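You operate a simulated robot arm through the tools that you are given. There is no shell and no other tool. Be economical: measure what you need, move in short steps, check, and stop when the job is done.

You run a simulated robot arm. Do the job below in one go: nothing can be reset, and whatever is moved stays where it is left.

JOB
Press the yellow counter button three times. Then take the blue stand and leave it on the second board from the bottom of the tall shelf. Then take the brass bush on the top of the oil bench and put it away on the top of the long workbench. Then take the red tin and leave it on the silver steel tray. Then open the belt bench drawer, put the box labelled "nuts" from the top of the oil bench in the inside of the belt bench drawer, then shut the drawer. Then take the white coil on the top of the oil bench and put it away on the steel table by the drying cupboard. Then take the large jug and put it on top of the dark board. Then put the small jug on the top of the wash pan cabinet. Then stack the box that says "seals" from the trolley deck on top of the box marked "wicks". Then take the black pin and leave it on the back of the belt bench. Then push the desk drawer shut. Then open the workbench drawer, take the handled pad and leave it in the inside of the workbench drawer and shut the drawer again. Keep to this order. Set down upright: blue stand, box, white coil, large jug, small jug, black pin.
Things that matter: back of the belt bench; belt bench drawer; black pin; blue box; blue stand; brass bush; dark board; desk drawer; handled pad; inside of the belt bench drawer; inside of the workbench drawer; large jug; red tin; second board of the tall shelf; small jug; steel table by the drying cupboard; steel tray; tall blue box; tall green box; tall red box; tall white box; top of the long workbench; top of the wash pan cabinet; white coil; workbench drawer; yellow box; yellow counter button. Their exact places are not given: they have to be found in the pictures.

The check looks at the end state, three seconds after you hand in, the way a careful person would. Anything else that was tipped, shoved, dropped, spilled or broken makes it a failure. A push-on lid holds only when it is set on centred and level and pressed home; a screw cap is set on level and turned clockwise until tight.

ROBOT AND FRAMES
A 6-joint arm with a two-finger gripper on a trunk, on a base that drives. Base frame: it is fixed to the floor where the robot stands at the start and does not move with it; the origin is under the middle of the robot, x ahead of it, y to its left, z up. Units: m, rad, N and s.
With the tool pointing down near the work surface it reaches from about 0.5 to 0.82 m from the robot's upright axis, wherever it stands. Its first joint turns from -2.897 to 2.897 rad. Places, roughly: back of the belt bench [0.9, -0.7, 0.9]; belt bench drawer [0.6, -0.1, 0.7]; black pin (3x3x5 cm) [-1.2, -1.8, 0.7]; blue box, yellow box [-0.5, 1, 1]; blue stand (6x6x17 cm) [0.2, 1.1, 1]; brass bush (2x2x4 cm) [0, 1.2, 0.9]; dark board (49x25x4 cm) [-5.5, 1, 0.8]; desk drawer [0.7, -6.7, 0.8]; handled pad (8x5x5 cm) [0.7, -3.3, 0.9]; inside of the belt bench drawer [0.6, -0.1, 0.7]; inside of the workbench drawer [0.6, -3.3, 0.7]; large jug [-1.25, 1, 1]; red tin (13x10x4 cm) [-0.1, 1.2, 0.9]; second board of the tall shelf (70x22 cm) [-2.48, 1.14, 0.92]; small jug [-1.25, 0.75, 1]; steel table by the drying cupboard (25x32 cm) [-6.84, 0.44, 0.9]; steel tray (17x23x3 cm) [-0.7, 1.1, 0.9]; tall blue box, tall green box, tall red box, tall  [-1.5, -1.5, 0.75]; top of the long workbench [0.7, -3.3, 0.9]; top of the wash pan cabinet (18x66 cm) [0.7, -2, 0.88]; white coil [-0.5, 0.75, 1]; workbench drawer [0.5, -3.3, 0.7]; yellow counter button [0.5, 0.2, 0.9]. Payload 1.66 kg.
The TCP is the grasp point between the finger pads, 0.016 m short of the fingertips. In the tool frame z runs along the fingers and y along their closing line. Largest opening 0.111 m; the body of the gripper starts 0.104 m behind the TCP.
Orientation is told as [roll, pitch, yaw] about the base's x, y, z axes, in that order, counted from this pose: with the fingers straight down and closing along the base's y, the tool's x points along the base's -x, its y along +y and its z along -z.

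CONTROLS
- The arm moves only by the tool nudge_tool. Its argument "targets" is a list of rows, each a list of 3 entries, a list of its own where there are three numbers: the shift along the tool's x, y, z in m, then the turn, a rotation vector about the tool's x, y, z in rad, then the gripper command, from -1 (shut) to 1 (fully open), values between in proportion. In form: [[[x, y, z], [ax, ay, az], jaw], ...]. A call has 1 to 20 rows; each row shifts and turns the commanded pose from where the row before left it, along the tool's axes as they then stand. Rows are played at 5 a second. More than 0.05 m and 0.15 rad between two rows, or a gripper value outside its range, and nothing of the call is played. Where a pose cannot be reached the arm comes as near as it can. A force on the tool above 40 N (or 10 N above the force at the start of the call, whichever is more), or a blocked arm, ends the call early, and 0.2 s more pass. Each finger halts on what it meets, pressing with about 32 N; the grip force reading is that of the motor and also rises with nothing between the fingers. The clock runs only during rows and for 0.2 s after the last one: add rows that do not move to give the fingers time. The reply holds the time, the measured pose of the TCP, the force on the tool along the base axes, the opening and the grip force, in the units named above and with some noise, with the torque about the TCP (base axes, N m) and any sound that the robot's microphone picked up.
- Cameras (640 x 400 px; columns grow to the right, rows downward): "scene" is now at [0.0615, 0.1833, 1.5161]; the picture's right is [-0.08, -1.00, 0.00], its down [0.17, -0.01, -0.99] and it looks along [0.98, -0.08, 0.17] (base axes); focal length 214 px, centre (320, 200). "wrist" rides on the gripper at [0.07, 0.014, -0.143] in the tool frame; the picture's right is [-0.19, 0.98, 0.00], its down [-0.87, -0.17, -0.47] and it looks along [-0.46, -0.09, 0.88] (tool axes); focal length 230 px, centre (320, 200).
- get_image(camera): a new picture of that camera. It takes no simulated time.
- move_column(by): slides the trunk up (or, below 0, down) by that many m; the arm and the scene camera ride with it, the base frame stays. It gives what a move gives, with no picture.
- drive_base(legs): drives the robot by 1 to 6 legs, each [ahead, left, turn to the left] in m, m and rad, along the robot's own axes; the way and the turn of a leg run together, so that a leg with both is an arc; at most 1.5 m and 3.142 rad a leg. The arm and the cameras ride along, it lands a little off, and it stops where it bumps. It gives what a move gives.
- pan_tilt(pan, tilt): turns the head with the scene camera to pan (to the left, within 2.094 rad either way) and tilt (down, from -0.506 to 1.204), counted from straight ahead of the robot. It gives what a move gives.
- point_at(camera, pixels): for up to 12 pixels [column, row] of the newest picture of that camera ("zoom" is the newest enlarged one), the place [x, y, z] in the base frame of the surface seen there, good to about 0.003 m. It takes no simulated time.
- enlarge(camera, box): a new picture of the part [left, top, right, bottom] of that camera's present view, enlarged. It takes no simulated time.
- job_done(): hands the job in; it is judged then, once.

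Go step by step. Measure first, check grasps and placings, and put right what went wrong. The budget is 392 turns and 360 pictures, counting those below and the enlarged ones. Unless the task says otherwise, let go and move clear before handing in, and close with one line.

The tools are called after ">>>" as name(argument=value, ...) on one line, values as JSON. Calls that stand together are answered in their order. nudge_tool: Moves the arm, as the interface text tells. Its arguments: {"type":"object","properties":{"targets":{"type":"array"}},"required":["targets"]} The other tools are called the same way: move_column (by) slides the trunk up or down; drive_base (legs) drives the base; pan_tilt (pan, tilt) turns the head that bears the scene camera; get_image (camera) takes a picture; point_at (camera, pixels) gives the place of the surface under pixels of a picture; enlarge (camera, box) takes an enlarged picture of a part of a camera's view; job_done () hands the job in.

At the start:

```text
clock: 0.0
ee_pos: [0.2113, 0.3946, 1.267]
orientation: [0.0, 0.0, 0.001]
force: [0.2, 0.2, -0.7]
moment: [0.04, 0.0, 0.02]
gripper_width: 0.1111
grip_force: 0.0
trunk travel left (down, up): [-0.025, 0.565]
robot x, y, heading: [-0.0024, -0.0008, -0.004]
head pan, tilt: [1.88, 1.201]
```

scene: 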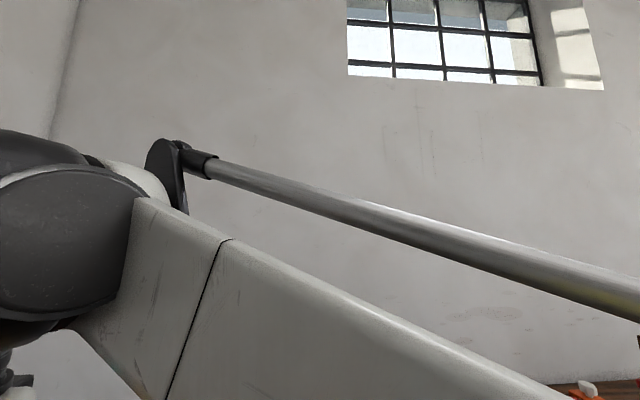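
wrist: 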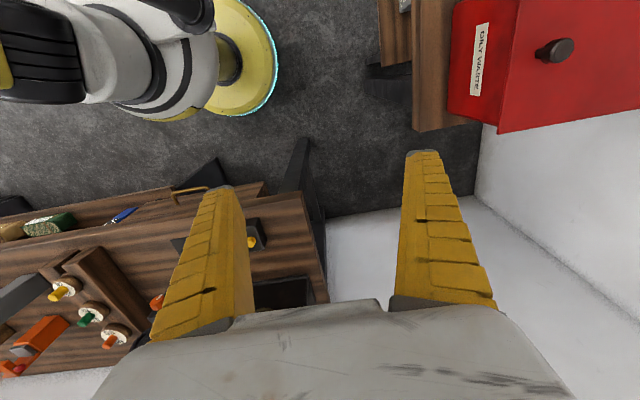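

The scene picture shows mostly wall and my own arm, and the head reading (1.88, 1.2) does not match the stated look direction. I turn the head to a known pose and look.

>>> pan_tilt(pan=0, tilt=0.6)

>>> get_image(camera="scene")

```text
clock: 1.9
ee_pos: [0.2117, 0.3937, 1.2676]
orientation: [0.0, -0.002, 0.0]
force: [-0.1, 0.4, 0.0]
moment: [0.0, 0.03, 0.01]
gripper_width: 0.1111
grip_force: 0.0
trunk travel left (down, up): [-0.025, 0.565]
robot x, y, heading: [-0.0016, 0.0064, 0.001]
head pan, tilt: [0.0, 0.6]
```

```text
357 pictures are left
```

scene: 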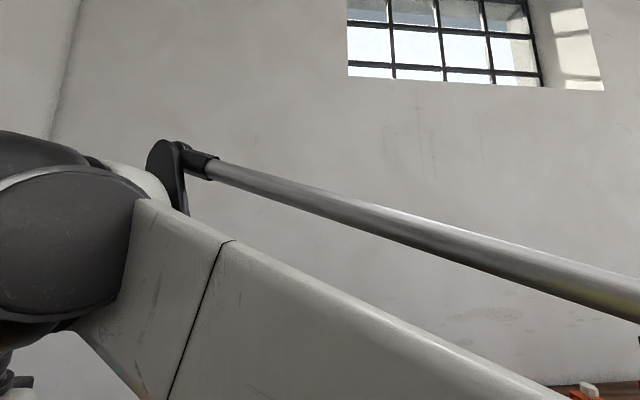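

The head now reads (0, 0.6), but the picture is exactly the same as before, with the window at (450,40). I'll try another head pose and measure a few pixels to learn whether the view is stale or the camera doesn't turn.

>>> pan_tilt(pan=1.2, tilt=0.8)

>>> enlarge(camera="scene", box=[0, 0, 640, 400])

>>> point_at(camera="scene", pixels=[[450, 120], [590, 390], [100, 250], [320, 200], [620, 350]])

>>> get_image(camera="wrist")

```text
clock: 3.2
ee_pos: [0.2124, 0.3934, 1.2678]
orientation: [0.002, 0.0, 0.0]
force: [-0.3, 0.1, 0.3]
moment: [0.0, 0.01, 0.02]
gripper_width: 0.1107
grip_force: 0.0
trunk travel left (down, up): [-0.025, 0.565]
robot x, y, heading: [-0.0001, -0.0014, 0.0]
head pan, tilt: [1.201, 0.799]
```

```text
1.00 times, centred on (320, 200) of scene (not enlarged: the box is as wide or as high as the picture)
```

zoom: 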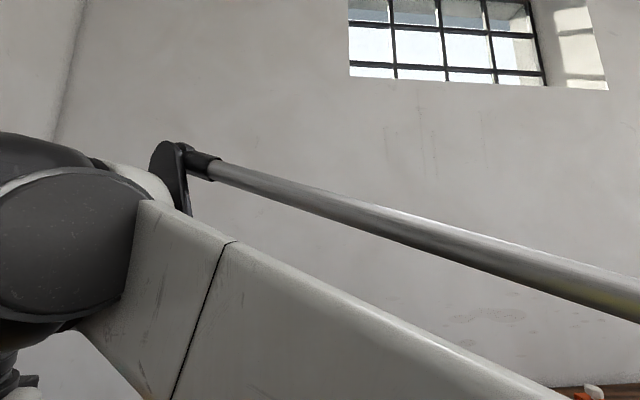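

```text
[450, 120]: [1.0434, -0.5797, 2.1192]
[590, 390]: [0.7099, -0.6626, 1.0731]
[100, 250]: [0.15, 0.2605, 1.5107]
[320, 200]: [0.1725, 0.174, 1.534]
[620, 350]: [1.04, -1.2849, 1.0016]
```

```text
355 pictures are left
```

wrist: 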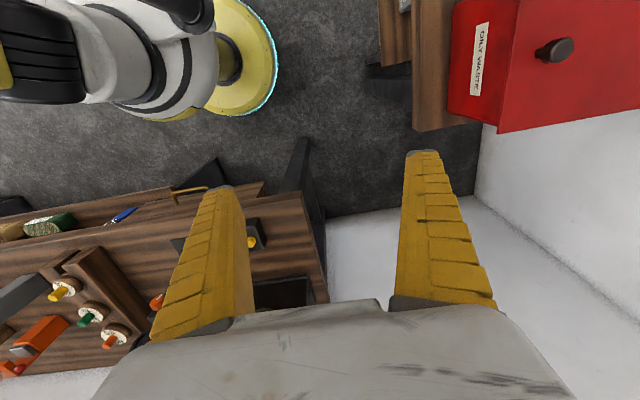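

Panning only jitters the scene view by a few pixels, so that camera seems not to follow the head. The wrist view is good: a yellow knob at (251,241) on a dark box may be the counter button. I measure it and zoom in.

>>> point_at(camera="wrist", pixels=[[251, 241], [262, 232], [180, 243], [60, 290], [90, 315], [115, 338], [40, 345], [190, 190], [50, 225], [125, 215], [280, 292], [300, 200]])

>>> enlarge(camera="wrist", box=[0, 160, 340, 390])

```text
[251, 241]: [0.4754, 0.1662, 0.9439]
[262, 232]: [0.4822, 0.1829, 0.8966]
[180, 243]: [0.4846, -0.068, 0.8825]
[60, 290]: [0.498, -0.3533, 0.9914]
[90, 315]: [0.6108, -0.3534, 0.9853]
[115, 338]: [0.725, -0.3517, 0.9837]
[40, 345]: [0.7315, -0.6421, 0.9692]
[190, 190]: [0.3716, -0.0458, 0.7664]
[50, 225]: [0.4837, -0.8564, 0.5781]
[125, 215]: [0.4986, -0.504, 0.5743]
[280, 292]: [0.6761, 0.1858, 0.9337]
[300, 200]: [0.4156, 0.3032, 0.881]
```

```text
1.74 times, centred on (170, 275) of wrist
```

zoom: 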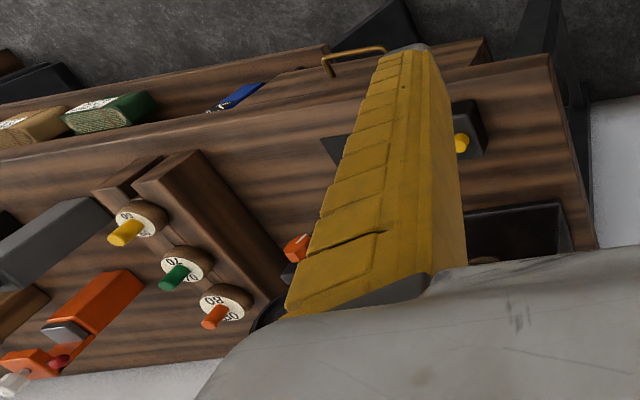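

The yellow button sits at about (0.478, 0.167, 0.944) on a small box. I move over it at the present height and look again with both cameras.

>>> nudge_tool(targets=[[[-0.0335, -0.028, 0], [0, 0, 0], 1], [[-0.0335, -0.028, 0], [0, 0, 0], 1], [[-0.0335, -0.028, 0], [0, 0, 0], 1], [[-0.0335, -0.028, 0], [0, 0, 0], 1], [[-0.0335, -0.028, 0], [0, 0, 0], 1], [[-0.0335, -0.028, 0], [0, 0, 0], 1], [[-0.0335, -0.028, 0], [0, 0, 0], 1], [[-0.0335, -0.028, 0], [0, 0, 0], 1], [[0, 0, 0], [0, 0, 0], 1]])

>>> get_image(camera="scene")

>>> get_image(camera="wrist")

```text
clock: 5.2
ee_pos: [0.4801, 0.169, 1.2663]
orientation: [0.001, -0.001, 0.0]
force: [0.2, 0.1, 0.1]
moment: [0.03, 0.05, 0.0]
gripper_width: 0.111
grip_force: 0.0
trunk travel left (down, up): [-0.025, 0.565]
robot x, y, heading: [0.0017, -0.0033, 0.002]
head pan, tilt: [1.201, 0.799]
```

```text
353 pictures are left
```

scene: 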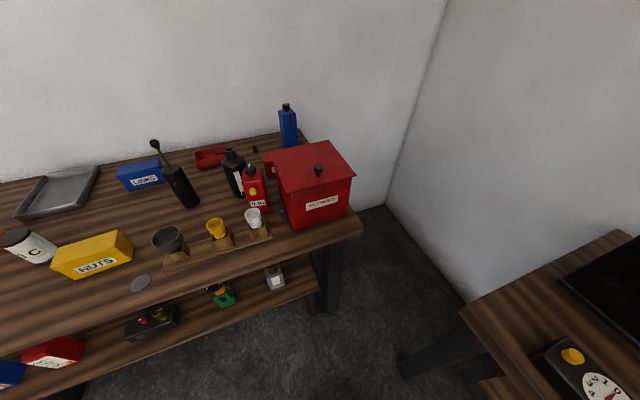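

```text
352 pictures are left
```

wrist: 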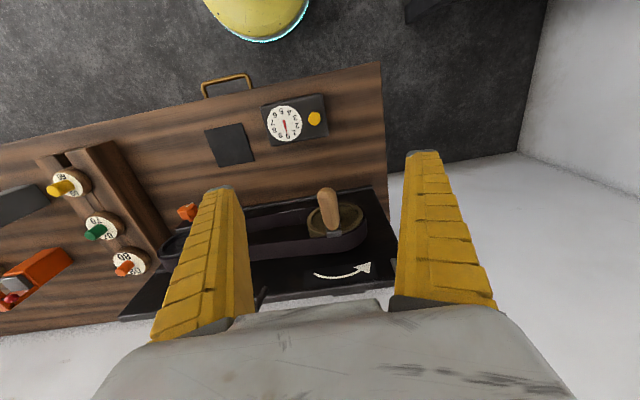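

The scene picture now follows the head (oil bench with the NUTS box at (93,255)), so earlier pictures were late. In the wrist view the button is at (314,118) by the dial at (285,123). I measure it.

>>> point_at(camera="wrist", pixels=[[314, 118], [310, 108], [322, 128], [285, 123], [323, 98], [327, 205], [250, 75], [262, 100]])

>>> point_at(camera="scene", pixels=[[572, 356], [603, 388], [93, 255], [55, 190], [145, 170], [210, 155], [255, 149], [28, 245], [175, 185], [234, 170], [288, 125], [142, 283]])

>>> enlarge(camera="wrist", box=[200, 60, 360, 160])

>>> enlarge(camera="scene", box=[0, 90, 360, 315])

```text
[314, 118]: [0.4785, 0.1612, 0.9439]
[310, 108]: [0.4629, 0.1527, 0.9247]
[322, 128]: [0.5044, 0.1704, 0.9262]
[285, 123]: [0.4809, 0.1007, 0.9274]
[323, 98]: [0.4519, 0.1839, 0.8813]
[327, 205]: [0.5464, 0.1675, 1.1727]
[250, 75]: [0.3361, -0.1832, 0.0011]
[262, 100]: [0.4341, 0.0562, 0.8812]
```

```text
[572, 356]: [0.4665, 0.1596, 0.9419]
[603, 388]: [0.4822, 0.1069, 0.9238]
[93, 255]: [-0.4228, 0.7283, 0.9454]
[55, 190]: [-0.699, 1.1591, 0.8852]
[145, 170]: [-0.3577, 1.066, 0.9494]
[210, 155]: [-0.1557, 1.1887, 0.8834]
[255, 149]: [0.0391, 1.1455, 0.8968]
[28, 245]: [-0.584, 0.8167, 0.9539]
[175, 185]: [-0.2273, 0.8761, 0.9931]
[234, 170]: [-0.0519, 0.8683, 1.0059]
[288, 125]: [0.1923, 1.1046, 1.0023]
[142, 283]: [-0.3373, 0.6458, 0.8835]
```

```text
4.00 times, centred on (280, 110) of wrist
```

zoom: 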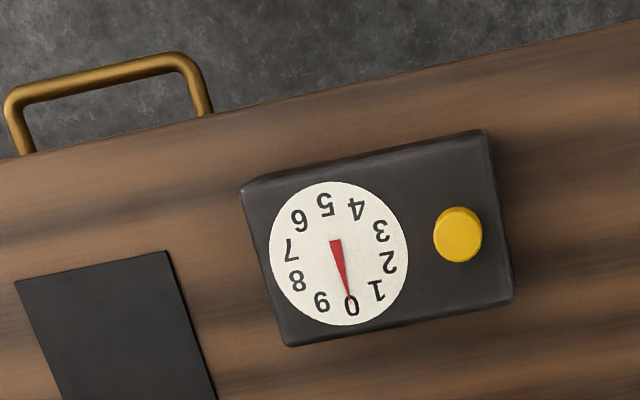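

```text
1.78 times, centred on (180, 202) of scene
```

zoom: 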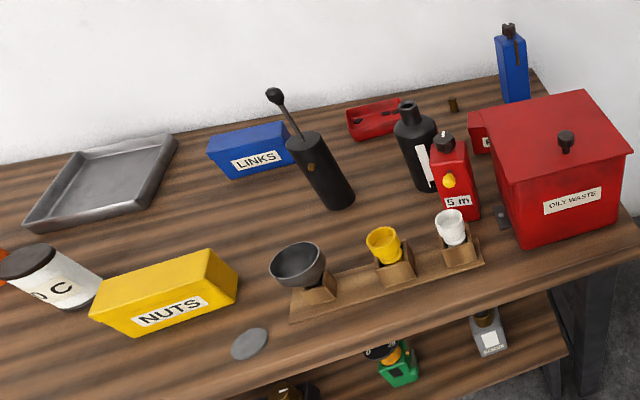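

The dial reads 0 and the button top is about (0.473, 0.161, 0.944). A wooden handle stands at (327,205) close behind it, so I measure its extent before going down.

>>> point_at(camera="wrist", pixels=[[326, 190], [332, 190], [320, 200], [335, 200], [328, 220], [330, 228], [340, 215], [315, 225], [355, 215]])

>>> pan_tilt(pan=0.1, tilt=0.9)

>>> get_image(camera="scene")

```text
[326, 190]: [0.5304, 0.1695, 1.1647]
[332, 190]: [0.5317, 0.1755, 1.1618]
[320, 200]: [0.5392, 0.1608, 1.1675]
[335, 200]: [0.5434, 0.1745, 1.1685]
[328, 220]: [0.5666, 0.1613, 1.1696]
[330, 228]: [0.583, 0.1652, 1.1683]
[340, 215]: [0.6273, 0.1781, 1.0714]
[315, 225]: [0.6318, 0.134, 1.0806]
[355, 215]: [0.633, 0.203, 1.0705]
```

```text
clock: 6.6
ee_pos: [0.4797, 0.1695, 1.2661]
orientation: [0.0, 0.0, 0.001]
force: [-1.4, -0.6, 0.1]
moment: [0.0, 0.02, 0.01]
gripper_width: 0.111
grip_force: 0.1
trunk travel left (down, up): [-0.025, 0.565]
robot x, y, heading: [-0.0006, -0.0031, -0.001]
head pan, tilt: [0.099, 0.901]
```

```text
349 pictures are left
```

scene: 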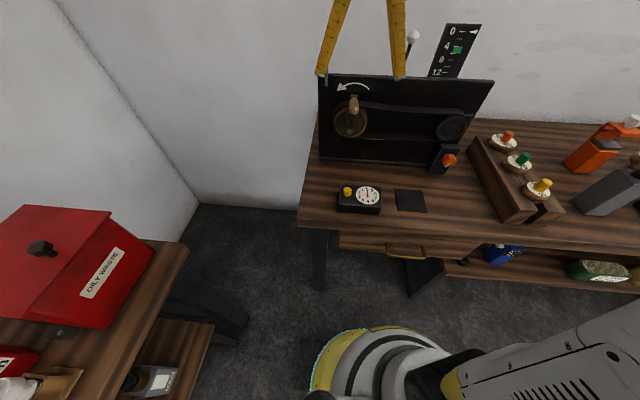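

The handle points toward me at z≈1.168 with its tip at x≈0.53, so a straight-down hand might brush it. I back off 0.15 m for better reach and tilt the hand 0.3 rad so its top leans away from the handle.

>>> drive_base(legs=[[-0.15, 0, 0]])

>>> nudge_tool(targets=[[[0, 0, 0], [0, -0.15, 0], -1], [[0, 0, 0], [0, -0.15, 0], -1], [[0, 0, 0], [0, 0, 0], -1], [[0, 0, 0], [0, 0, 0], -1]])

>>> get_image(camera="scene")

```text
clock: 8.0
ee_pos: [0.3293, 0.1695, 1.2664]
orientation: [0.0, -0.001, 0.0]
force: [-0.6, 0.0, 0.2]
moment: [0.02, -0.01, -0.05]
gripper_width: 0.1108
grip_force: 0.1
trunk travel left (down, up): [-0.025, 0.565]
robot x, y, heading: [-0.1471, 0.0021, 0.004]
head pan, tilt: [0.099, 0.901]
```

```text
clock: 9.0
ee_pos: [0.3293, 0.1702, 1.2656]
orientation: [0.0, -0.3, -0.002]
force: [-0.7, 0.2, -0.8]
moment: [0.03, -0.01, 0.02]
gripper_width: 0.0001
grip_force: 28.9
trunk travel left (down, up): [-0.025, 0.565]
robot x, y, heading: [-0.1466, 0.0027, 0.002]
head pan, tilt: [0.099, 0.901]
```

```text
348 pictures are left
```

scene: 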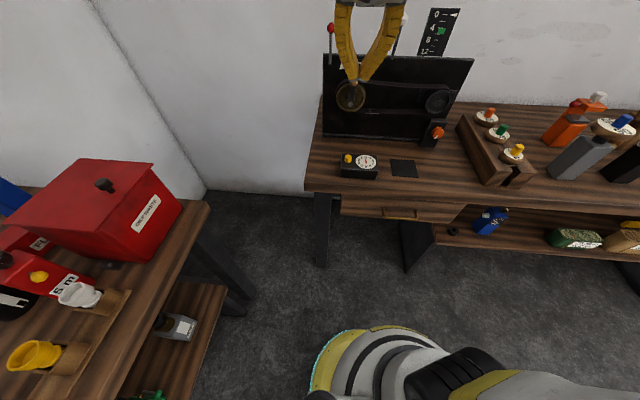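

The jaws are shut and tilted. I go to a hover 2–3 cm above the button.

>>> nudge_tool(targets=[[[-0.0093, -0.0013, 0.0441], [0, 0, 0], -1], [[-0.0093, -0.0013, 0.0441], [0, 0, 0], -1], [[-0.0093, -0.0013, 0.0441], [0, 0, 0], -1], [[-0.0093, -0.0013, 0.0441], [0, 0, 0], -1], [[-0.0093, -0.0013, 0.0441], [0, 0, 0], -1], [[-0.0093, -0.0013, 0.0441], [0, 0, 0], -1], [[-0.0093, -0.0013, 0.0441], [0, 0, 0], -1], [[0, 0, 0], [0, 0, 0], -1]])

>>> get_image(camera="wrist")

>>> get_image(camera="scene")

```text
clock: 10.8
ee_pos: [0.4831, 0.1596, 0.99]
orientation: [-0.001, -0.3, 0.001]
force: [0.3, 0.7, 0.9]
moment: [-0.01, -0.02, 0.02]
gripper_width: 0.0002
grip_force: 28.5
trunk travel left (down, up): [-0.025, 0.565]
robot x, y, heading: [-0.1517, 0.0006, -0.001]
head pan, tilt: [0.099, 0.901]
```

```text
347 pictures are left
```

wrist: 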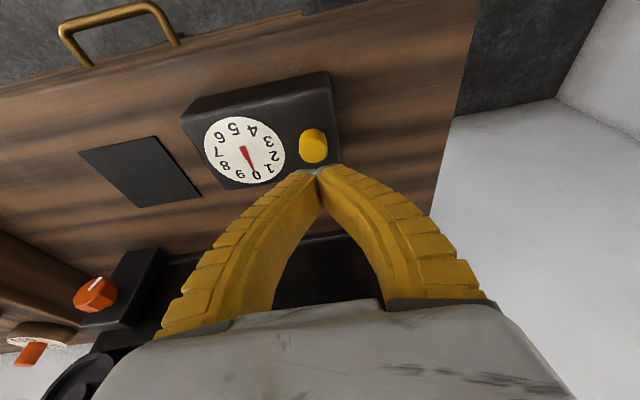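

```text
346 pictures are left
```

scene: 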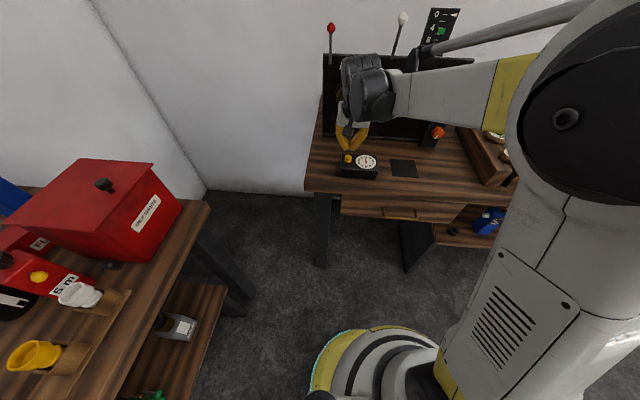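

I recheck the button at (313,146) from close by before pressing.

>>> point_at(camera="wrist", pixels=[[302, 142], [326, 142], [313, 132], [313, 160], [313, 138]])

```text
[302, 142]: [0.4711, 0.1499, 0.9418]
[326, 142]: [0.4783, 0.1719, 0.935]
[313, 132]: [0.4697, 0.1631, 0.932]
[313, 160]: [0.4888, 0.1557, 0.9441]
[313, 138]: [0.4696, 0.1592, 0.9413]
```

The button's centre is about x 0.479. I shift 6 mm ahead and press down in small steps, watching the force.

>>> nudge_tool(targets=[[[0.0002, 0, 0.0209], [0, 0, 0], -1], [[0.0012, 0, 0.0038], [0, 0, 0], -1], [[0.0012, 0, 0.0038], [0, 0, 0], -1], [[0.0009, 0, 0.0029], [0, 0, 0], -1]])

>>> enlarge(camera="wrist", box=[160, 60, 360, 200])

```text
clock: 11.8
ee_pos: [0.4881, 0.1613, 0.9599]
orientation: [0.001, -0.299, -0.001]
force: [0.2, -0.1, 0.4]
moment: [0.01, 0.0, 0.0]
gripper_width: 0.0002
grip_force: 29.0
trunk travel left (down, up): [-0.025, 0.565]
robot x, y, heading: [-0.149, -0.0007, 0.0]
head pan, tilt: [0.099, 0.901]
```

```text
2.86 times, centred on (260, 130) of wrist
```

zoom: 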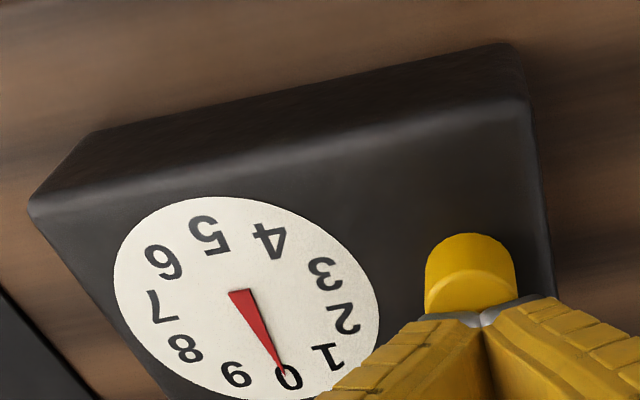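

There is no force yet and the tips are at the far half of the button. I bring them 4 mm back and go on down in 2 mm steps.

>>> nudge_tool(targets=[[[0.0038, 0, -0.0012], [0, 0, 0], -1], [[0.0006, 0, 0.0019], [0, 0, 0], -1], [[0.0006, 0, 0.0019], [0, 0, 0], -1], [[0.0006, 0, 0.0019], [0, 0, 0], -1]])

>>> enlarge(camera="wrist", box=[160, 60, 360, 200])

```text
clock: 12.8
ee_pos: [0.4843, 0.16, 0.9544]
orientation: [-0.001, -0.301, 0.001]
force: [0.2, -0.8, 2.7]
moment: [0.02, 0.04, -0.02]
gripper_width: 0.0
grip_force: 28.9
trunk travel left (down, up): [-0.025, 0.565]
robot x, y, heading: [-0.1488, 0.0028, 0.002]
head pan, tilt: [0.099, 0.901]
```

```text
2.86 times, centred on (260, 130) of wrist
```

zoom: 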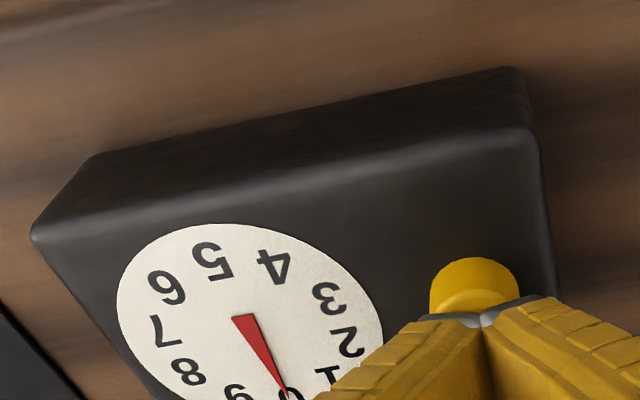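

Contact begins at 2.7 N with the button depressing. I go on 2 mm at a time.

>>> nudge_tool(targets=[[[0.0006, 0, 0.0019], [0, 0, 0], -1], [[0.0006, 0, 0.0019], [0, 0, 0], -1]])

>>> get_image(camera="wrist")

```text
clock: 13.4
ee_pos: [0.4848, 0.1599, 0.9508]
orientation: [-0.001, -0.302, 0.001]
force: [3.5, 0.3, 12.7]
moment: [-0.04, 0.06, -0.01]
gripper_width: 0.0058
grip_force: 28.3
trunk travel left (down, up): [-0.025, 0.565]
robot x, y, heading: [-0.1493, -0.0013, 0.007]
head pan, tilt: [0.099, 0.901]
heard: click
```

```text
343 pictures are left
```

wrist: 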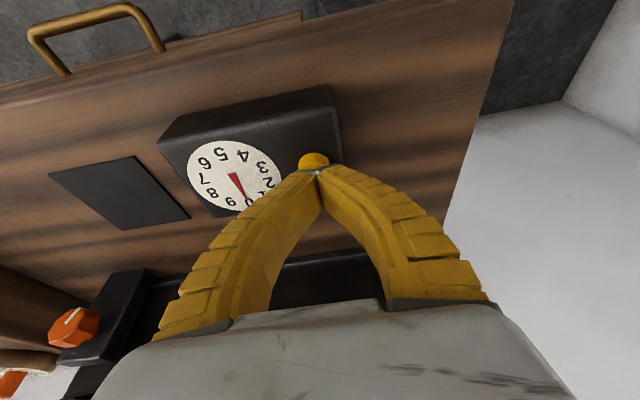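

A click was heard at z 0.951. I raise 25 mm and read the dial.

>>> nudge_tool(targets=[[[-0.0036, 0, -0.0115], [0, 0, 0], -1], [[-0.0036, 0, -0.0115], [0, 0, 0], -1], [[0, 0, 0], [0, 0, 0], -1]])

>>> enlarge(camera="wrist", box=[160, 60, 360, 200])

```text
clock: 14.2
ee_pos: [0.4852, 0.1621, 0.9727]
orientation: [0.0, -0.3, -0.002]
force: [0.1, 0.7, -0.2]
moment: [0.01, 0.02, 0.01]
gripper_width: 0.0001
grip_force: 29.1
trunk travel left (down, up): [-0.025, 0.565]
robot x, y, heading: [-0.1529, -0.0009, 0.001]
head pan, tilt: [0.099, 0.901]
```

```text
2.86 times, centred on (260, 130) of wrist
```

zoom: 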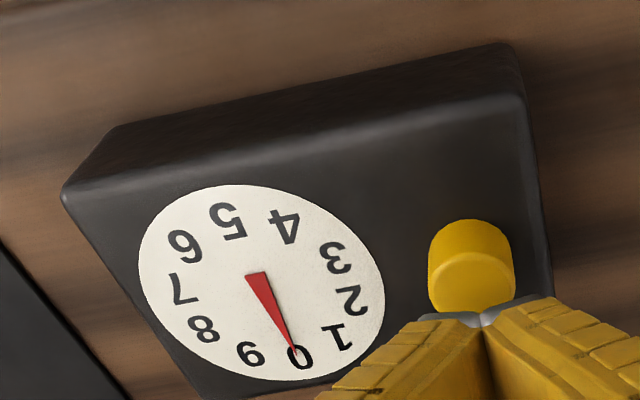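

The button is back up, but the dial still seems to point to 0. I let a moment pass and look again, since pictures can be late.

>>> nudge_tool(targets=[[[-0.0036, 0, -0.0115], [0, 0, 0], -1], [[0, 0, 0], [0, 0, 0], -1], [[0, 0, 0], [0, 0, 0], -1]])

>>> enlarge(camera="wrist", box=[160, 60, 360, 200])

>>> enlarge(camera="scene", box=[320, 140, 400, 190])

```text
clock: 15.0
ee_pos: [0.4851, 0.1601, 0.985]
orientation: [0.001, -0.3, 0.0]
force: [0.1, 0.0, 0.5]
moment: [0.02, 0.02, 0.01]
gripper_width: 0.0
grip_force: 28.7
trunk travel left (down, up): [-0.025, 0.565]
robot x, y, heading: [-0.1481, 0.0003, -0.002]
head pan, tilt: [0.099, 0.901]
```

```text
2.86 times, centred on (260, 130) of wrist
```

zoom: 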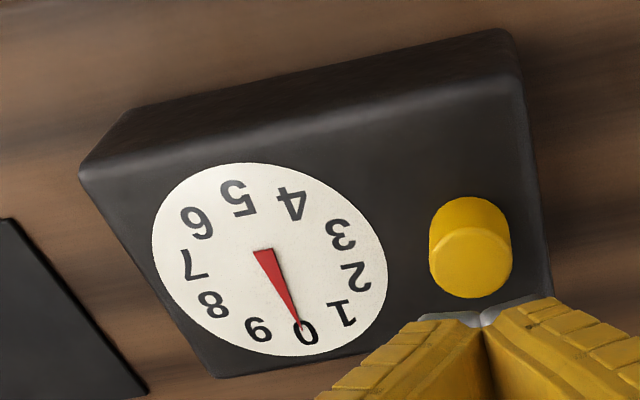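

```text
8.00 times, centred on (360, 165) of scene
```

zoom: 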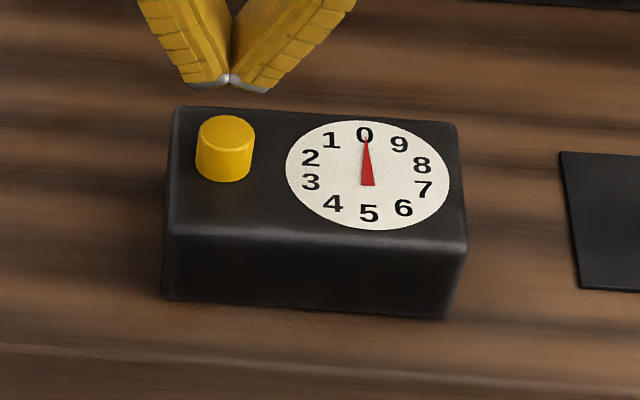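

The dial still shows 0 in both views, so that click may not have been a full stroke. I press again, a little deeper, and read the dial while holding.

>>> nudge_tool(targets=[[[0.008, 0, 0.0258], [0, 0, 0], -1], [[0.0012, 0, 0.0038], [0, 0, 0], -1], [[0.0006, 0, 0.0019], [0, 0, 0], -1], [[0.0006, 0, 0.0019], [0, 0, 0], -1], [[0.0006, 0, 0.0019], [0, 0, 0], -1], [[0, 0, 0], [0, 0, 0], -1]])

>>> enlarge(camera="scene", box=[320, 140, 400, 190])

```text
clock: 16.4
ee_pos: [0.4852, 0.1601, 0.9488]
orientation: [-0.001, -0.303, -0.001]
force: [5.5, 1.3, 15.8]
moment: [0.01, 0.0, -0.04]
gripper_width: 0.0061
grip_force: 28.6
trunk travel left (down, up): [-0.025, 0.565]
robot x, y, heading: [-0.1507, -0.0011, -0.0]
head pan, tilt: [0.099, 0.901]
heard: click
```

```text
8.00 times, centred on (360, 165) of scene
```

zoom: 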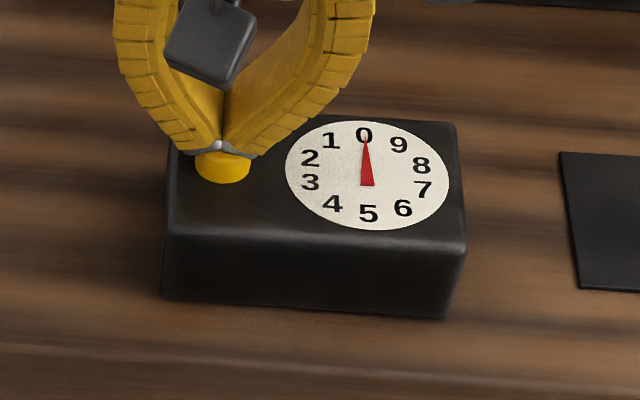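

Again a click at 15.8 N and the dial stays at 0, with the button still standing a bit proud. I push further without releasing to learn whether there is more stroke.

>>> nudge_tool(targets=[[[0.0006, 0, 0.0019], [0, 0, 0], -1], [[0.0006, 0, 0.0019], [0, 0, 0], -1], [[0, 0, 0], [0, 0, 0], -1]])

>>> enlarge(camera="scene", box=[320, 140, 400, 190])

```text
clock: 17.2
ee_pos: [0.4851, 0.1592, 0.9461]
orientation: [-0.001, -0.301, 0.0]
force: [5.7, -1.0, 24.8]
moment: [-0.06, 0.12, 0.03]
gripper_width: 0.0061
grip_force: 28.1
trunk travel left (down, up): [-0.025, 0.565]
robot x, y, heading: [-0.1524, -0.0024, 0.002]
head pan, tilt: [0.099, 0.901]
```

```text
8.00 times, centred on (360, 165) of scene
```

zoom: 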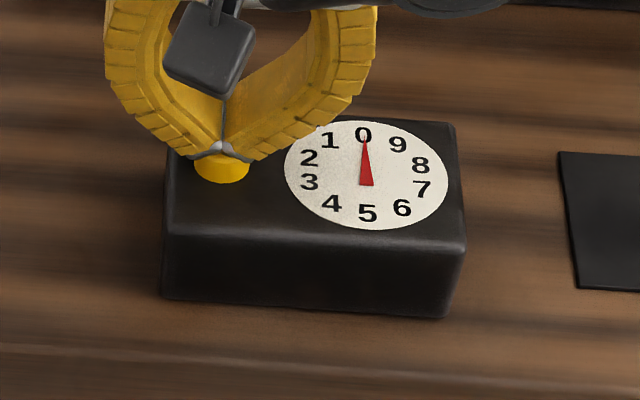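

More push only flexes the fingers, so the stroke is at its end. I release and read the dial.

>>> nudge_tool(targets=[[[-0.0036, 0, -0.0115], [0, 0, 0], -1], [[-0.0036, 0, -0.0115], [0, 0, 0], -1], [[-0.0036, 0, -0.0115], [0, 0, 0], -1], [[0, 0, 0], [0, 0, 0], -1]])

>>> enlarge(camera="scene", box=[320, 140, 400, 190])

>>> enlarge(camera="wrist", box=[160, 60, 360, 200])

```text
clock: 18.2
ee_pos: [0.4854, 0.161, 0.9811]
orientation: [-0.002, -0.3, -0.001]
force: [-0.5, -0.3, 0.8]
moment: [0.02, -0.02, -0.02]
gripper_width: 0.0003
grip_force: 29.0
trunk travel left (down, up): [-0.025, 0.565]
robot x, y, heading: [-0.1485, -0.0023, -0.001]
head pan, tilt: [0.099, 0.901]
```

```text
8.00 times, centred on (360, 165) of scene
```

zoom: 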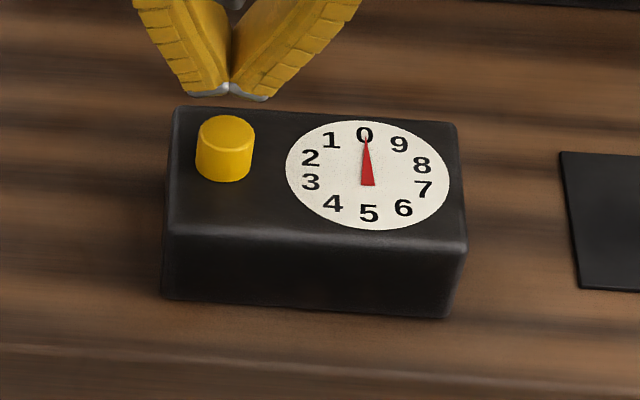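

```text
2.86 times, centred on (260, 130) of wrist
```

zoom: 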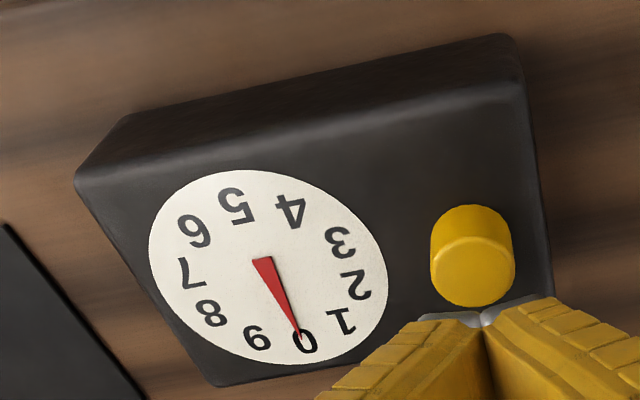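

Two full presses have each given one click while the needle stays at 0, so the needle appears dead. I make the third press and look once more.

>>> nudge_tool(targets=[[[0.0068, 0, 0.022], [0, 0, 0], -1], [[0.0012, 0, 0.0038], [0, 0, 0], -1], [[0.0006, 0, 0.0019], [0, 0, 0], -1], [[0.0006, 0, 0.0019], [0, 0, 0], -1], [[0.0006, 0, 0.0019], [0, 0, 0], -1], [[0.0006, 0, 0.0019], [0, 0, 0], -1], [[0, 0, 0], [0, 0, 0], -1]])

>>> nudge_tool(targets=[[[-0.0036, 0, -0.0115], [0, 0, 0], -1], [[-0.0072, 0, -0.023], [0, 0, 0], -1], [[-0.01, 0, -0.03], [0, 0, 0], -1], [[0, 0, -0.04], [0, 0, 0], -1], [[0, 0, 0], [0, 0, 0], -1]])

>>> enlarge(camera="scene", box=[320, 140, 400, 190])

```text
clock: 19.8
ee_pos: [0.4842, 0.1602, 0.9474]
orientation: [0.001, -0.301, 0.0]
force: [7.0, -0.6, 25.1]
moment: [-0.03, 0.13, 0.0]
gripper_width: 0.0062
grip_force: 28.4
trunk travel left (down, up): [-0.025, 0.565]
robot x, y, heading: [-0.1483, -0.0021, -0.003]
head pan, tilt: [0.099, 0.901]
heard: click
```

```text
clock: 21.0
ee_pos: [0.475, 0.16, 1.0517]
orientation: [0.0, -0.299, 0.0]
force: [-0.3, -0.4, -0.2]
moment: [0.01, 0.02, 0.01]
gripper_width: 0.0
grip_force: 29.0
trunk travel left (down, up): [-0.025, 0.565]
robot x, y, heading: [-0.1502, 0.0019, -0.004]
head pan, tilt: [0.099, 0.901]
```

```text
8.00 times, centred on (360, 165) of scene
```

zoom: 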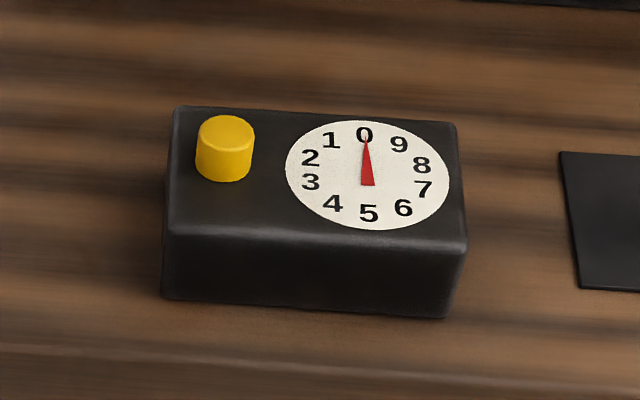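

Three presses, three clicks; the needle never moved, so I go by the clicks. I raise the hand clear, level it, open the jaws, and turn the head left to study the oil bench.

>>> nudge_tool(targets=[[[0, 0, -0.045], [0, 0, 0], -1], [[0, 0, -0.045], [0, 0, 0], -1], [[0, 0, -0.045], [0, 0, 0], 0], [[0, 0, -0.045], [0, 0.15, 0], 1], [[0, 0, -0.045], [0, 0.15, 0], 1], [[0, 0, -0.045], [0, 0, 0], 1], [[0, 0, -0.045], [0, 0, 0], 1], [[0, 0, 0], [0, 0, 0], 1]])

>>> pan_tilt(pan=1.5, tilt=0.7)

>>> get_image(camera="scene")

```text
clock: 22.8
ee_pos: [0.4082, 0.1586, 1.3382]
orientation: [0.0, 0.002, 0.0]
force: [0.2, 0.4, -0.4]
moment: [-0.02, 0.04, 0.0]
gripper_width: 0.1111
grip_force: 0.0
out of reach, approached as far as the arm can: row 7
trunk travel left (down, up): [-0.025, 0.565]
robot x, y, heading: [-0.1495, 0.0044, 0.001]
head pan, tilt: [0.099, 0.901]
```

```text
clock: 24.3
ee_pos: [0.4081, 0.1586, 1.3388]
orientation: [0.001, -0.001, 0.0]
force: [0.3, 0.3, -0.4]
moment: [0.02, 0.01, -0.02]
gripper_width: 0.1107
grip_force: 0.1
trunk travel left (down, up): [-0.025, 0.565]
robot x, y, heading: [-0.1495, -0.0001, 0.002]
head pan, tilt: [1.499, 0.7]
```

```text
334 pictures are left
```

scene: 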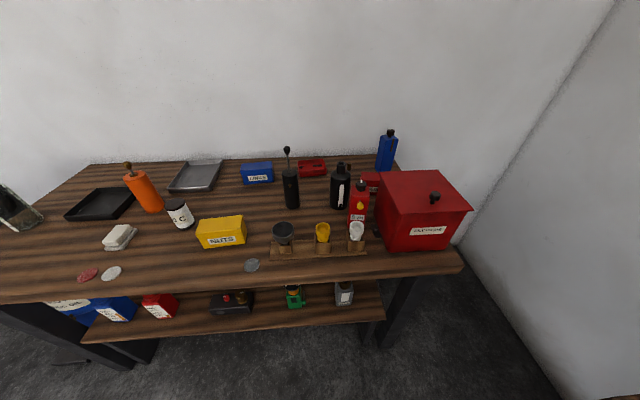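

The whole oil bench is visible. I enlarge both halves to name the things.

>>> enlarge(camera="scene", box=[230, 115, 480, 275])

>>> enlarge(camera="scene", box=[0, 140, 270, 310])

>>> point_at(camera="scene", pixels=[[386, 135], [385, 160], [435, 195], [378, 192], [470, 210], [195, 175], [180, 212], [118, 237], [312, 168], [145, 185], [10, 215], [462, 265]])

```text
2.50 times, centred on (355, 195) of scene
```

zoom: 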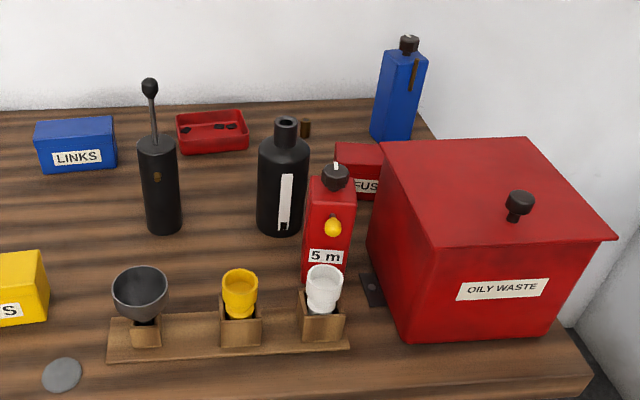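

```text
2.35 times, centred on (135, 225) of scene
```

zoom: 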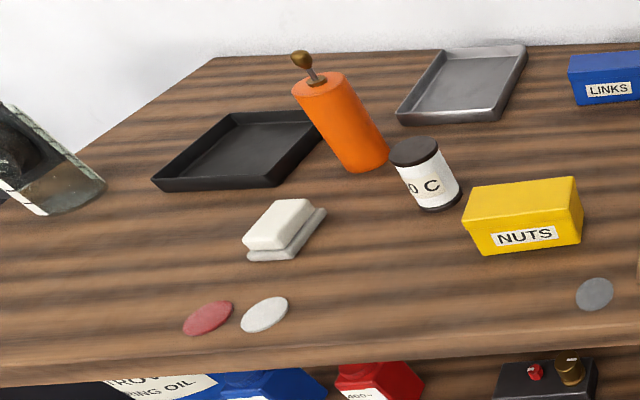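

```text
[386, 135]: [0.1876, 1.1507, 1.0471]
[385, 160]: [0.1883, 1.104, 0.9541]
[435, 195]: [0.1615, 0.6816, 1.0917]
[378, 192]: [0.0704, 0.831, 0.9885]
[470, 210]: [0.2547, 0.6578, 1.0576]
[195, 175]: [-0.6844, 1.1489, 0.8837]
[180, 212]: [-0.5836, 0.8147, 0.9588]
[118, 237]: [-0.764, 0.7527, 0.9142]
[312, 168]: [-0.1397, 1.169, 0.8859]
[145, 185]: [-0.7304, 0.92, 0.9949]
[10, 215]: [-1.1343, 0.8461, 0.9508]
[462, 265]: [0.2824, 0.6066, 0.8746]
```

The blue stand is at about (0.188, 1.13), top ≈1.05, behind the red bin. I turn to face the oil bench and then look down to see how close my base may go.

>>> drive_base(legs=[[0, 0, 1.57]])

>>> pan_tilt(pan=0, tilt=1.2)

>>> get_image(camera="scene")

>>> get_image(camera="wrist")

```text
clock: 28.5
ee_pos: [-0.3141, 0.5565, 1.3386]
orientation: [-0.001, -0.001, 1.577]
force: [0.3, 0.0, -0.1]
moment: [0.03, 0.01, 0.01]
gripper_width: 0.111
grip_force: 0.0
trunk travel left (down, up): [-0.025, 0.565]
robot x, y, heading: [-0.1472, -0.0014, 1.583]
head pan, tilt: [1.499, 0.7]
```

```text
clock: 30.1
ee_pos: [-0.3127, 0.5567, 1.3383]
orientation: [0.0, 0.0, 1.579]
force: [-0.8, -0.4, -0.1]
moment: [0.0, 0.02, 0.0]
gripper_width: 0.1108
grip_force: 0.0
trunk travel left (down, up): [-0.025, 0.565]
robot x, y, heading: [-0.1488, 0.0018, 1.583]
head pan, tilt: [0.0, 1.201]
```

```text
331 pictures are left
```

scene: 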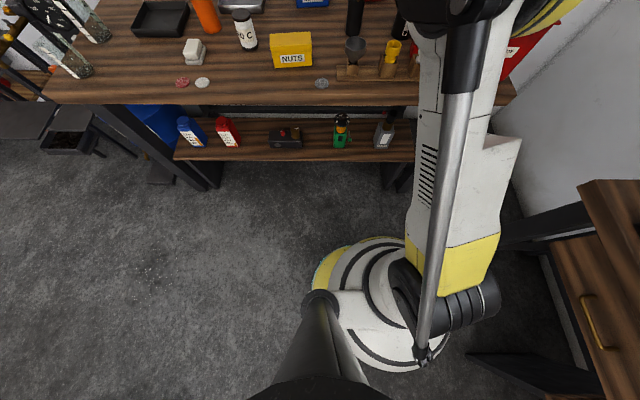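

```text
330 pictures are left
```

wrist: 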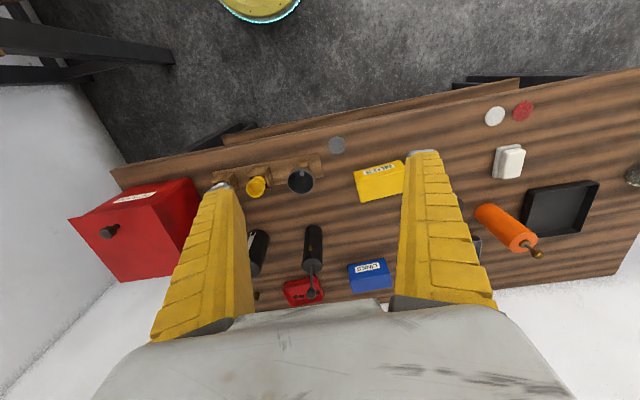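

I measure the base ring front (380,238), shelf edges and bench front.

>>> point_at(camera="scene", pixels=[[375, 240], [318, 275], [330, 258], [300, 150], [300, 160], [300, 103], [440, 345], [385, 205], [385, 365], [500, 95], [350, 290], [620, 190]])

>>> point_at(camera="wrist", pixels=[[260, 18], [300, 0], [520, 80], [520, 90], [250, 130], [530, 240], [255, 295], [118, 170], [100, 165]])

```text
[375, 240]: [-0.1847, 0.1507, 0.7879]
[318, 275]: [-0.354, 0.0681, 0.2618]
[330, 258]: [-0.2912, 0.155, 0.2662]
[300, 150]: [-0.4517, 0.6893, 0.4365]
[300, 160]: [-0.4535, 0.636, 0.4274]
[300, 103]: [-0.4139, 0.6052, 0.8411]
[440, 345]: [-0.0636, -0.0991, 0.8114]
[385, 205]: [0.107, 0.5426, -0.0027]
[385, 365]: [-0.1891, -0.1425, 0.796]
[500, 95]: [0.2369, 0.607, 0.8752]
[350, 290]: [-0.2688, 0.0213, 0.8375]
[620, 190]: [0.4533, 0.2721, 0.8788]
```

```text
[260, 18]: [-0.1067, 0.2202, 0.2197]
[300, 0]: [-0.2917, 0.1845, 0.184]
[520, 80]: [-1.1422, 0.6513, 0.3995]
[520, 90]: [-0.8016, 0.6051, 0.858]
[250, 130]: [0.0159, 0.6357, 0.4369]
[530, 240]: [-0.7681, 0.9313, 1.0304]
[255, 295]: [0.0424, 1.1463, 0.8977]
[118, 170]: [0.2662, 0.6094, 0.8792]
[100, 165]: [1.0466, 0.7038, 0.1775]
```

The base ring is about 0.23 m in radius and the bench front/shelf is at y≈0.6–0.64, so y≈0.36 is safe. I drive there, to x≈0.1.

>>> drive_base(legs=[[0.0, -0.25, 0], [0.34, 0, 0]])

>>> get_image(camera="wrist")

>>> pan_tilt(pan=-0.2, tilt=0.7)

>>> get_image(camera="scene")

```text
clock: 33.8
ee_pos: [-0.0596, 0.9015, 1.3394]
orientation: [-0.001, -0.002, 1.571]
force: [-0.4, -0.9, 0.4]
moment: [0.01, 0.03, -0.02]
gripper_width: 0.111
grip_force: 0.0
trunk travel left (down, up): [-0.025, 0.565]
robot x, y, heading: [0.0989, 0.3441, 1.568]
head pan, tilt: [0.0, 1.201]
```

```text
329 pictures are left
```

wrist: 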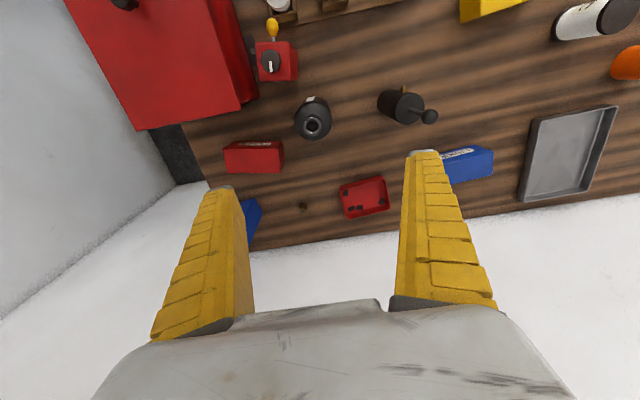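

```text
clock: 34.7
ee_pos: [-0.0596, 0.9013, 1.3388]
orientation: [0.0, 0.0, 1.572]
force: [-0.2, -0.1, -0.1]
moment: [0.03, 0.02, 0.03]
gripper_width: 0.1111
grip_force: 0.1
trunk travel left (down, up): [-0.025, 0.565]
robot x, y, heading: [0.0998, 0.3395, 1.578]
head pan, tilt: [-0.201, 0.7]
```

```text
328 pictures are left
```

scene: 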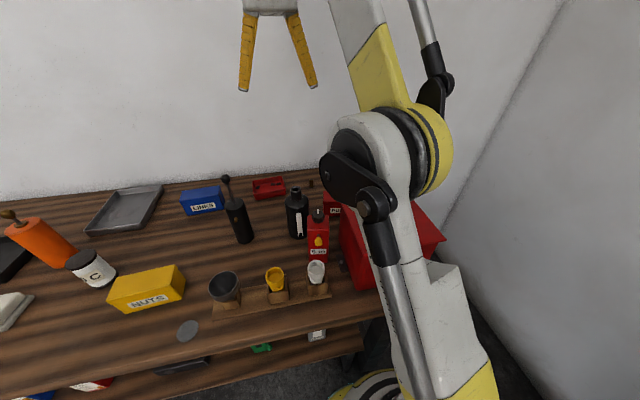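

I shift the hand to (0.19, 1.0) at this height to look straight at the blue stand.

>>> nudge_tool(targets=[[[-0.0167, -0.0413, 0], [0, 0, 0], 1], [[-0.0167, -0.0413, 0], [0, 0, 0], 1], [[-0.0167, -0.0413, 0], [0, 0, 0], 1], [[-0.0167, -0.0413, 0], [0, 0, 0], 1], [[-0.0167, -0.0413, 0], [0, 0, 0], 1], [[-0.0167, -0.0413, 0], [0, 0, 0], 1], [[0, 0, 0], [0, 0, 0], 1]])

>>> get_image(camera="wrist")

```text
clock: 36.3
ee_pos: [0.1891, 0.9667, 1.2944]
orientation: [-0.003, 0.0, 1.573]
force: [-0.2, 1.1, -0.6]
moment: [-0.02, 0.0, 0.04]
gripper_width: 0.1111
grip_force: 0.1
out of reach, approached as far as the arm can: row 1, 4, 6
trunk travel left (down, up): [-0.025, 0.565]
robot x, y, heading: [0.0992, 0.3419, 1.57]
head pan, tilt: [-0.201, 0.7]
```

```text
327 pictures are left
```

wrist: 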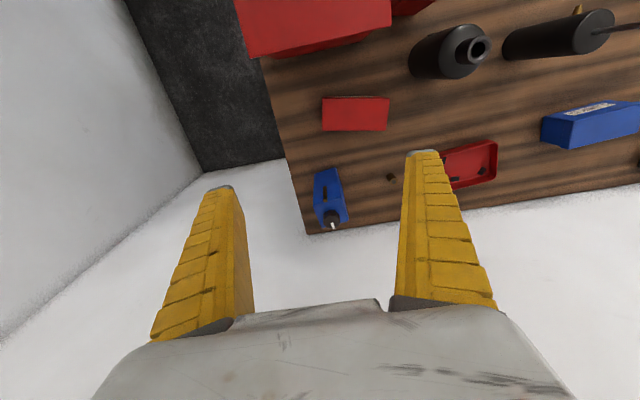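

At this height reach runs out, so the trunk should go up. I measure the stand's visible points in the wrist view first.

>>> point_at(camera="wrist", pixels=[[332, 217], [318, 172], [335, 168], [325, 190], [319, 218], [343, 212], [325, 205], [338, 180], [305, 232], [391, 177]])

>>> enlarge(camera="wrist", box=[260, 140, 420, 240])

>>> move_column(by=0.2)

```text
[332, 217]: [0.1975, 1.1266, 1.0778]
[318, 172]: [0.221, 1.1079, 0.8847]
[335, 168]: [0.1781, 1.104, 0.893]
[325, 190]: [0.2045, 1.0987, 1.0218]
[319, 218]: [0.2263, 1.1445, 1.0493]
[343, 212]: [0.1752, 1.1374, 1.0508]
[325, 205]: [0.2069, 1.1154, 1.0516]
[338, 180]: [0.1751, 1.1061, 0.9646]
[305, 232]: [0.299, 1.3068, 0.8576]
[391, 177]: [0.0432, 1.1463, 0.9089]
```

```text
4.00 times, centred on (340, 190) of wrist
```

zoom: 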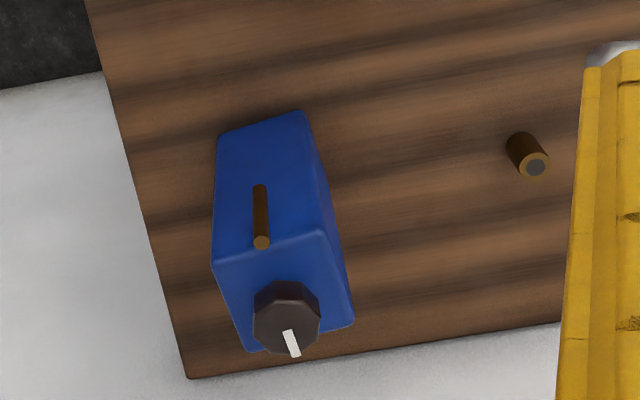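

```text
clock: 38.5
ee_pos: [0.1893, 0.9667, 1.4974]
orientation: [0.0, -0.001, 1.573]
force: [-0.9, 0.4, 0.2]
moment: [0.0, 0.0, -0.01]
gripper_width: 0.111
grip_force: 0.0
trunk travel left (down, up): [-0.225, 0.365]
robot x, y, heading: [0.1027, 0.3435, 1.573]
head pan, tilt: [-0.201, 0.7]
```

The stand's top centre is about (0.200, 1.13, 1.05) with a dark cap on it. I step 3 cm ahead and 6 cm right for reach and look again from the raised trunk.

>>> drive_base(legs=[[0.03, -0.06, 0]])

>>> get_image(camera="wrist")

>>> enlarge(camera="wrist", box=[260, 80, 420, 180])

```text
clock: 39.5
ee_pos: [0.2503, 0.9977, 1.4962]
orientation: [0.0, 0.0, 1.571]
force: [0.1, 0.1, 0.0]
moment: [-0.02, 0.05, -0.03]
gripper_width: 0.1109
grip_force: 0.0
trunk travel left (down, up): [-0.225, 0.365]
robot x, y, heading: [0.1596, 0.373, 1.574]
head pan, tilt: [-0.201, 0.7]
```

```text
325 pictures are left
```

wrist: 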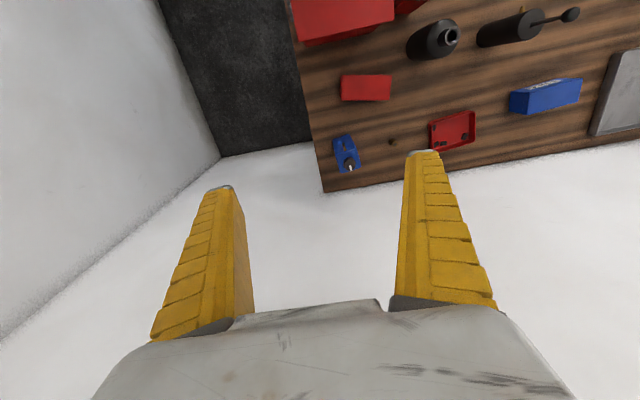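

```text
4.00 times, centred on (340, 130) of wrist
```

zoom: 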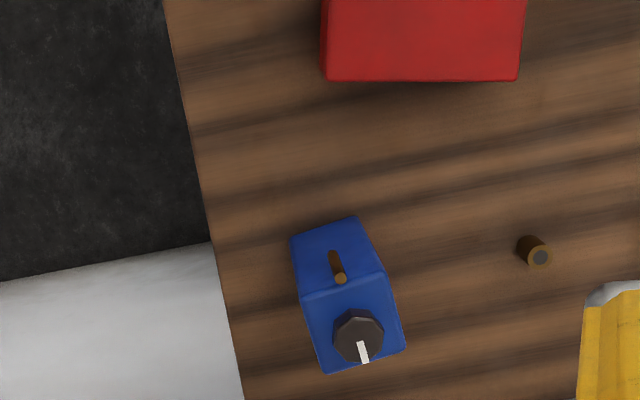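

>>> point_at(camera="zoom", pixels=[[308, 300], [380, 275], [400, 345], [328, 367], [325, 330], [390, 310], [342, 278], [358, 335], [535, 255]])

```text
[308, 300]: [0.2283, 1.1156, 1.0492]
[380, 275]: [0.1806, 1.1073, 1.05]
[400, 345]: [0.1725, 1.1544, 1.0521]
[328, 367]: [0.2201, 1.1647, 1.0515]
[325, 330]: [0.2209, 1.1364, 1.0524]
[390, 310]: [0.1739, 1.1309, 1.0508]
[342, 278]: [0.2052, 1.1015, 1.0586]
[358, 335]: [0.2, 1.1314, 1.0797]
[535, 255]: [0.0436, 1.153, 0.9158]
```

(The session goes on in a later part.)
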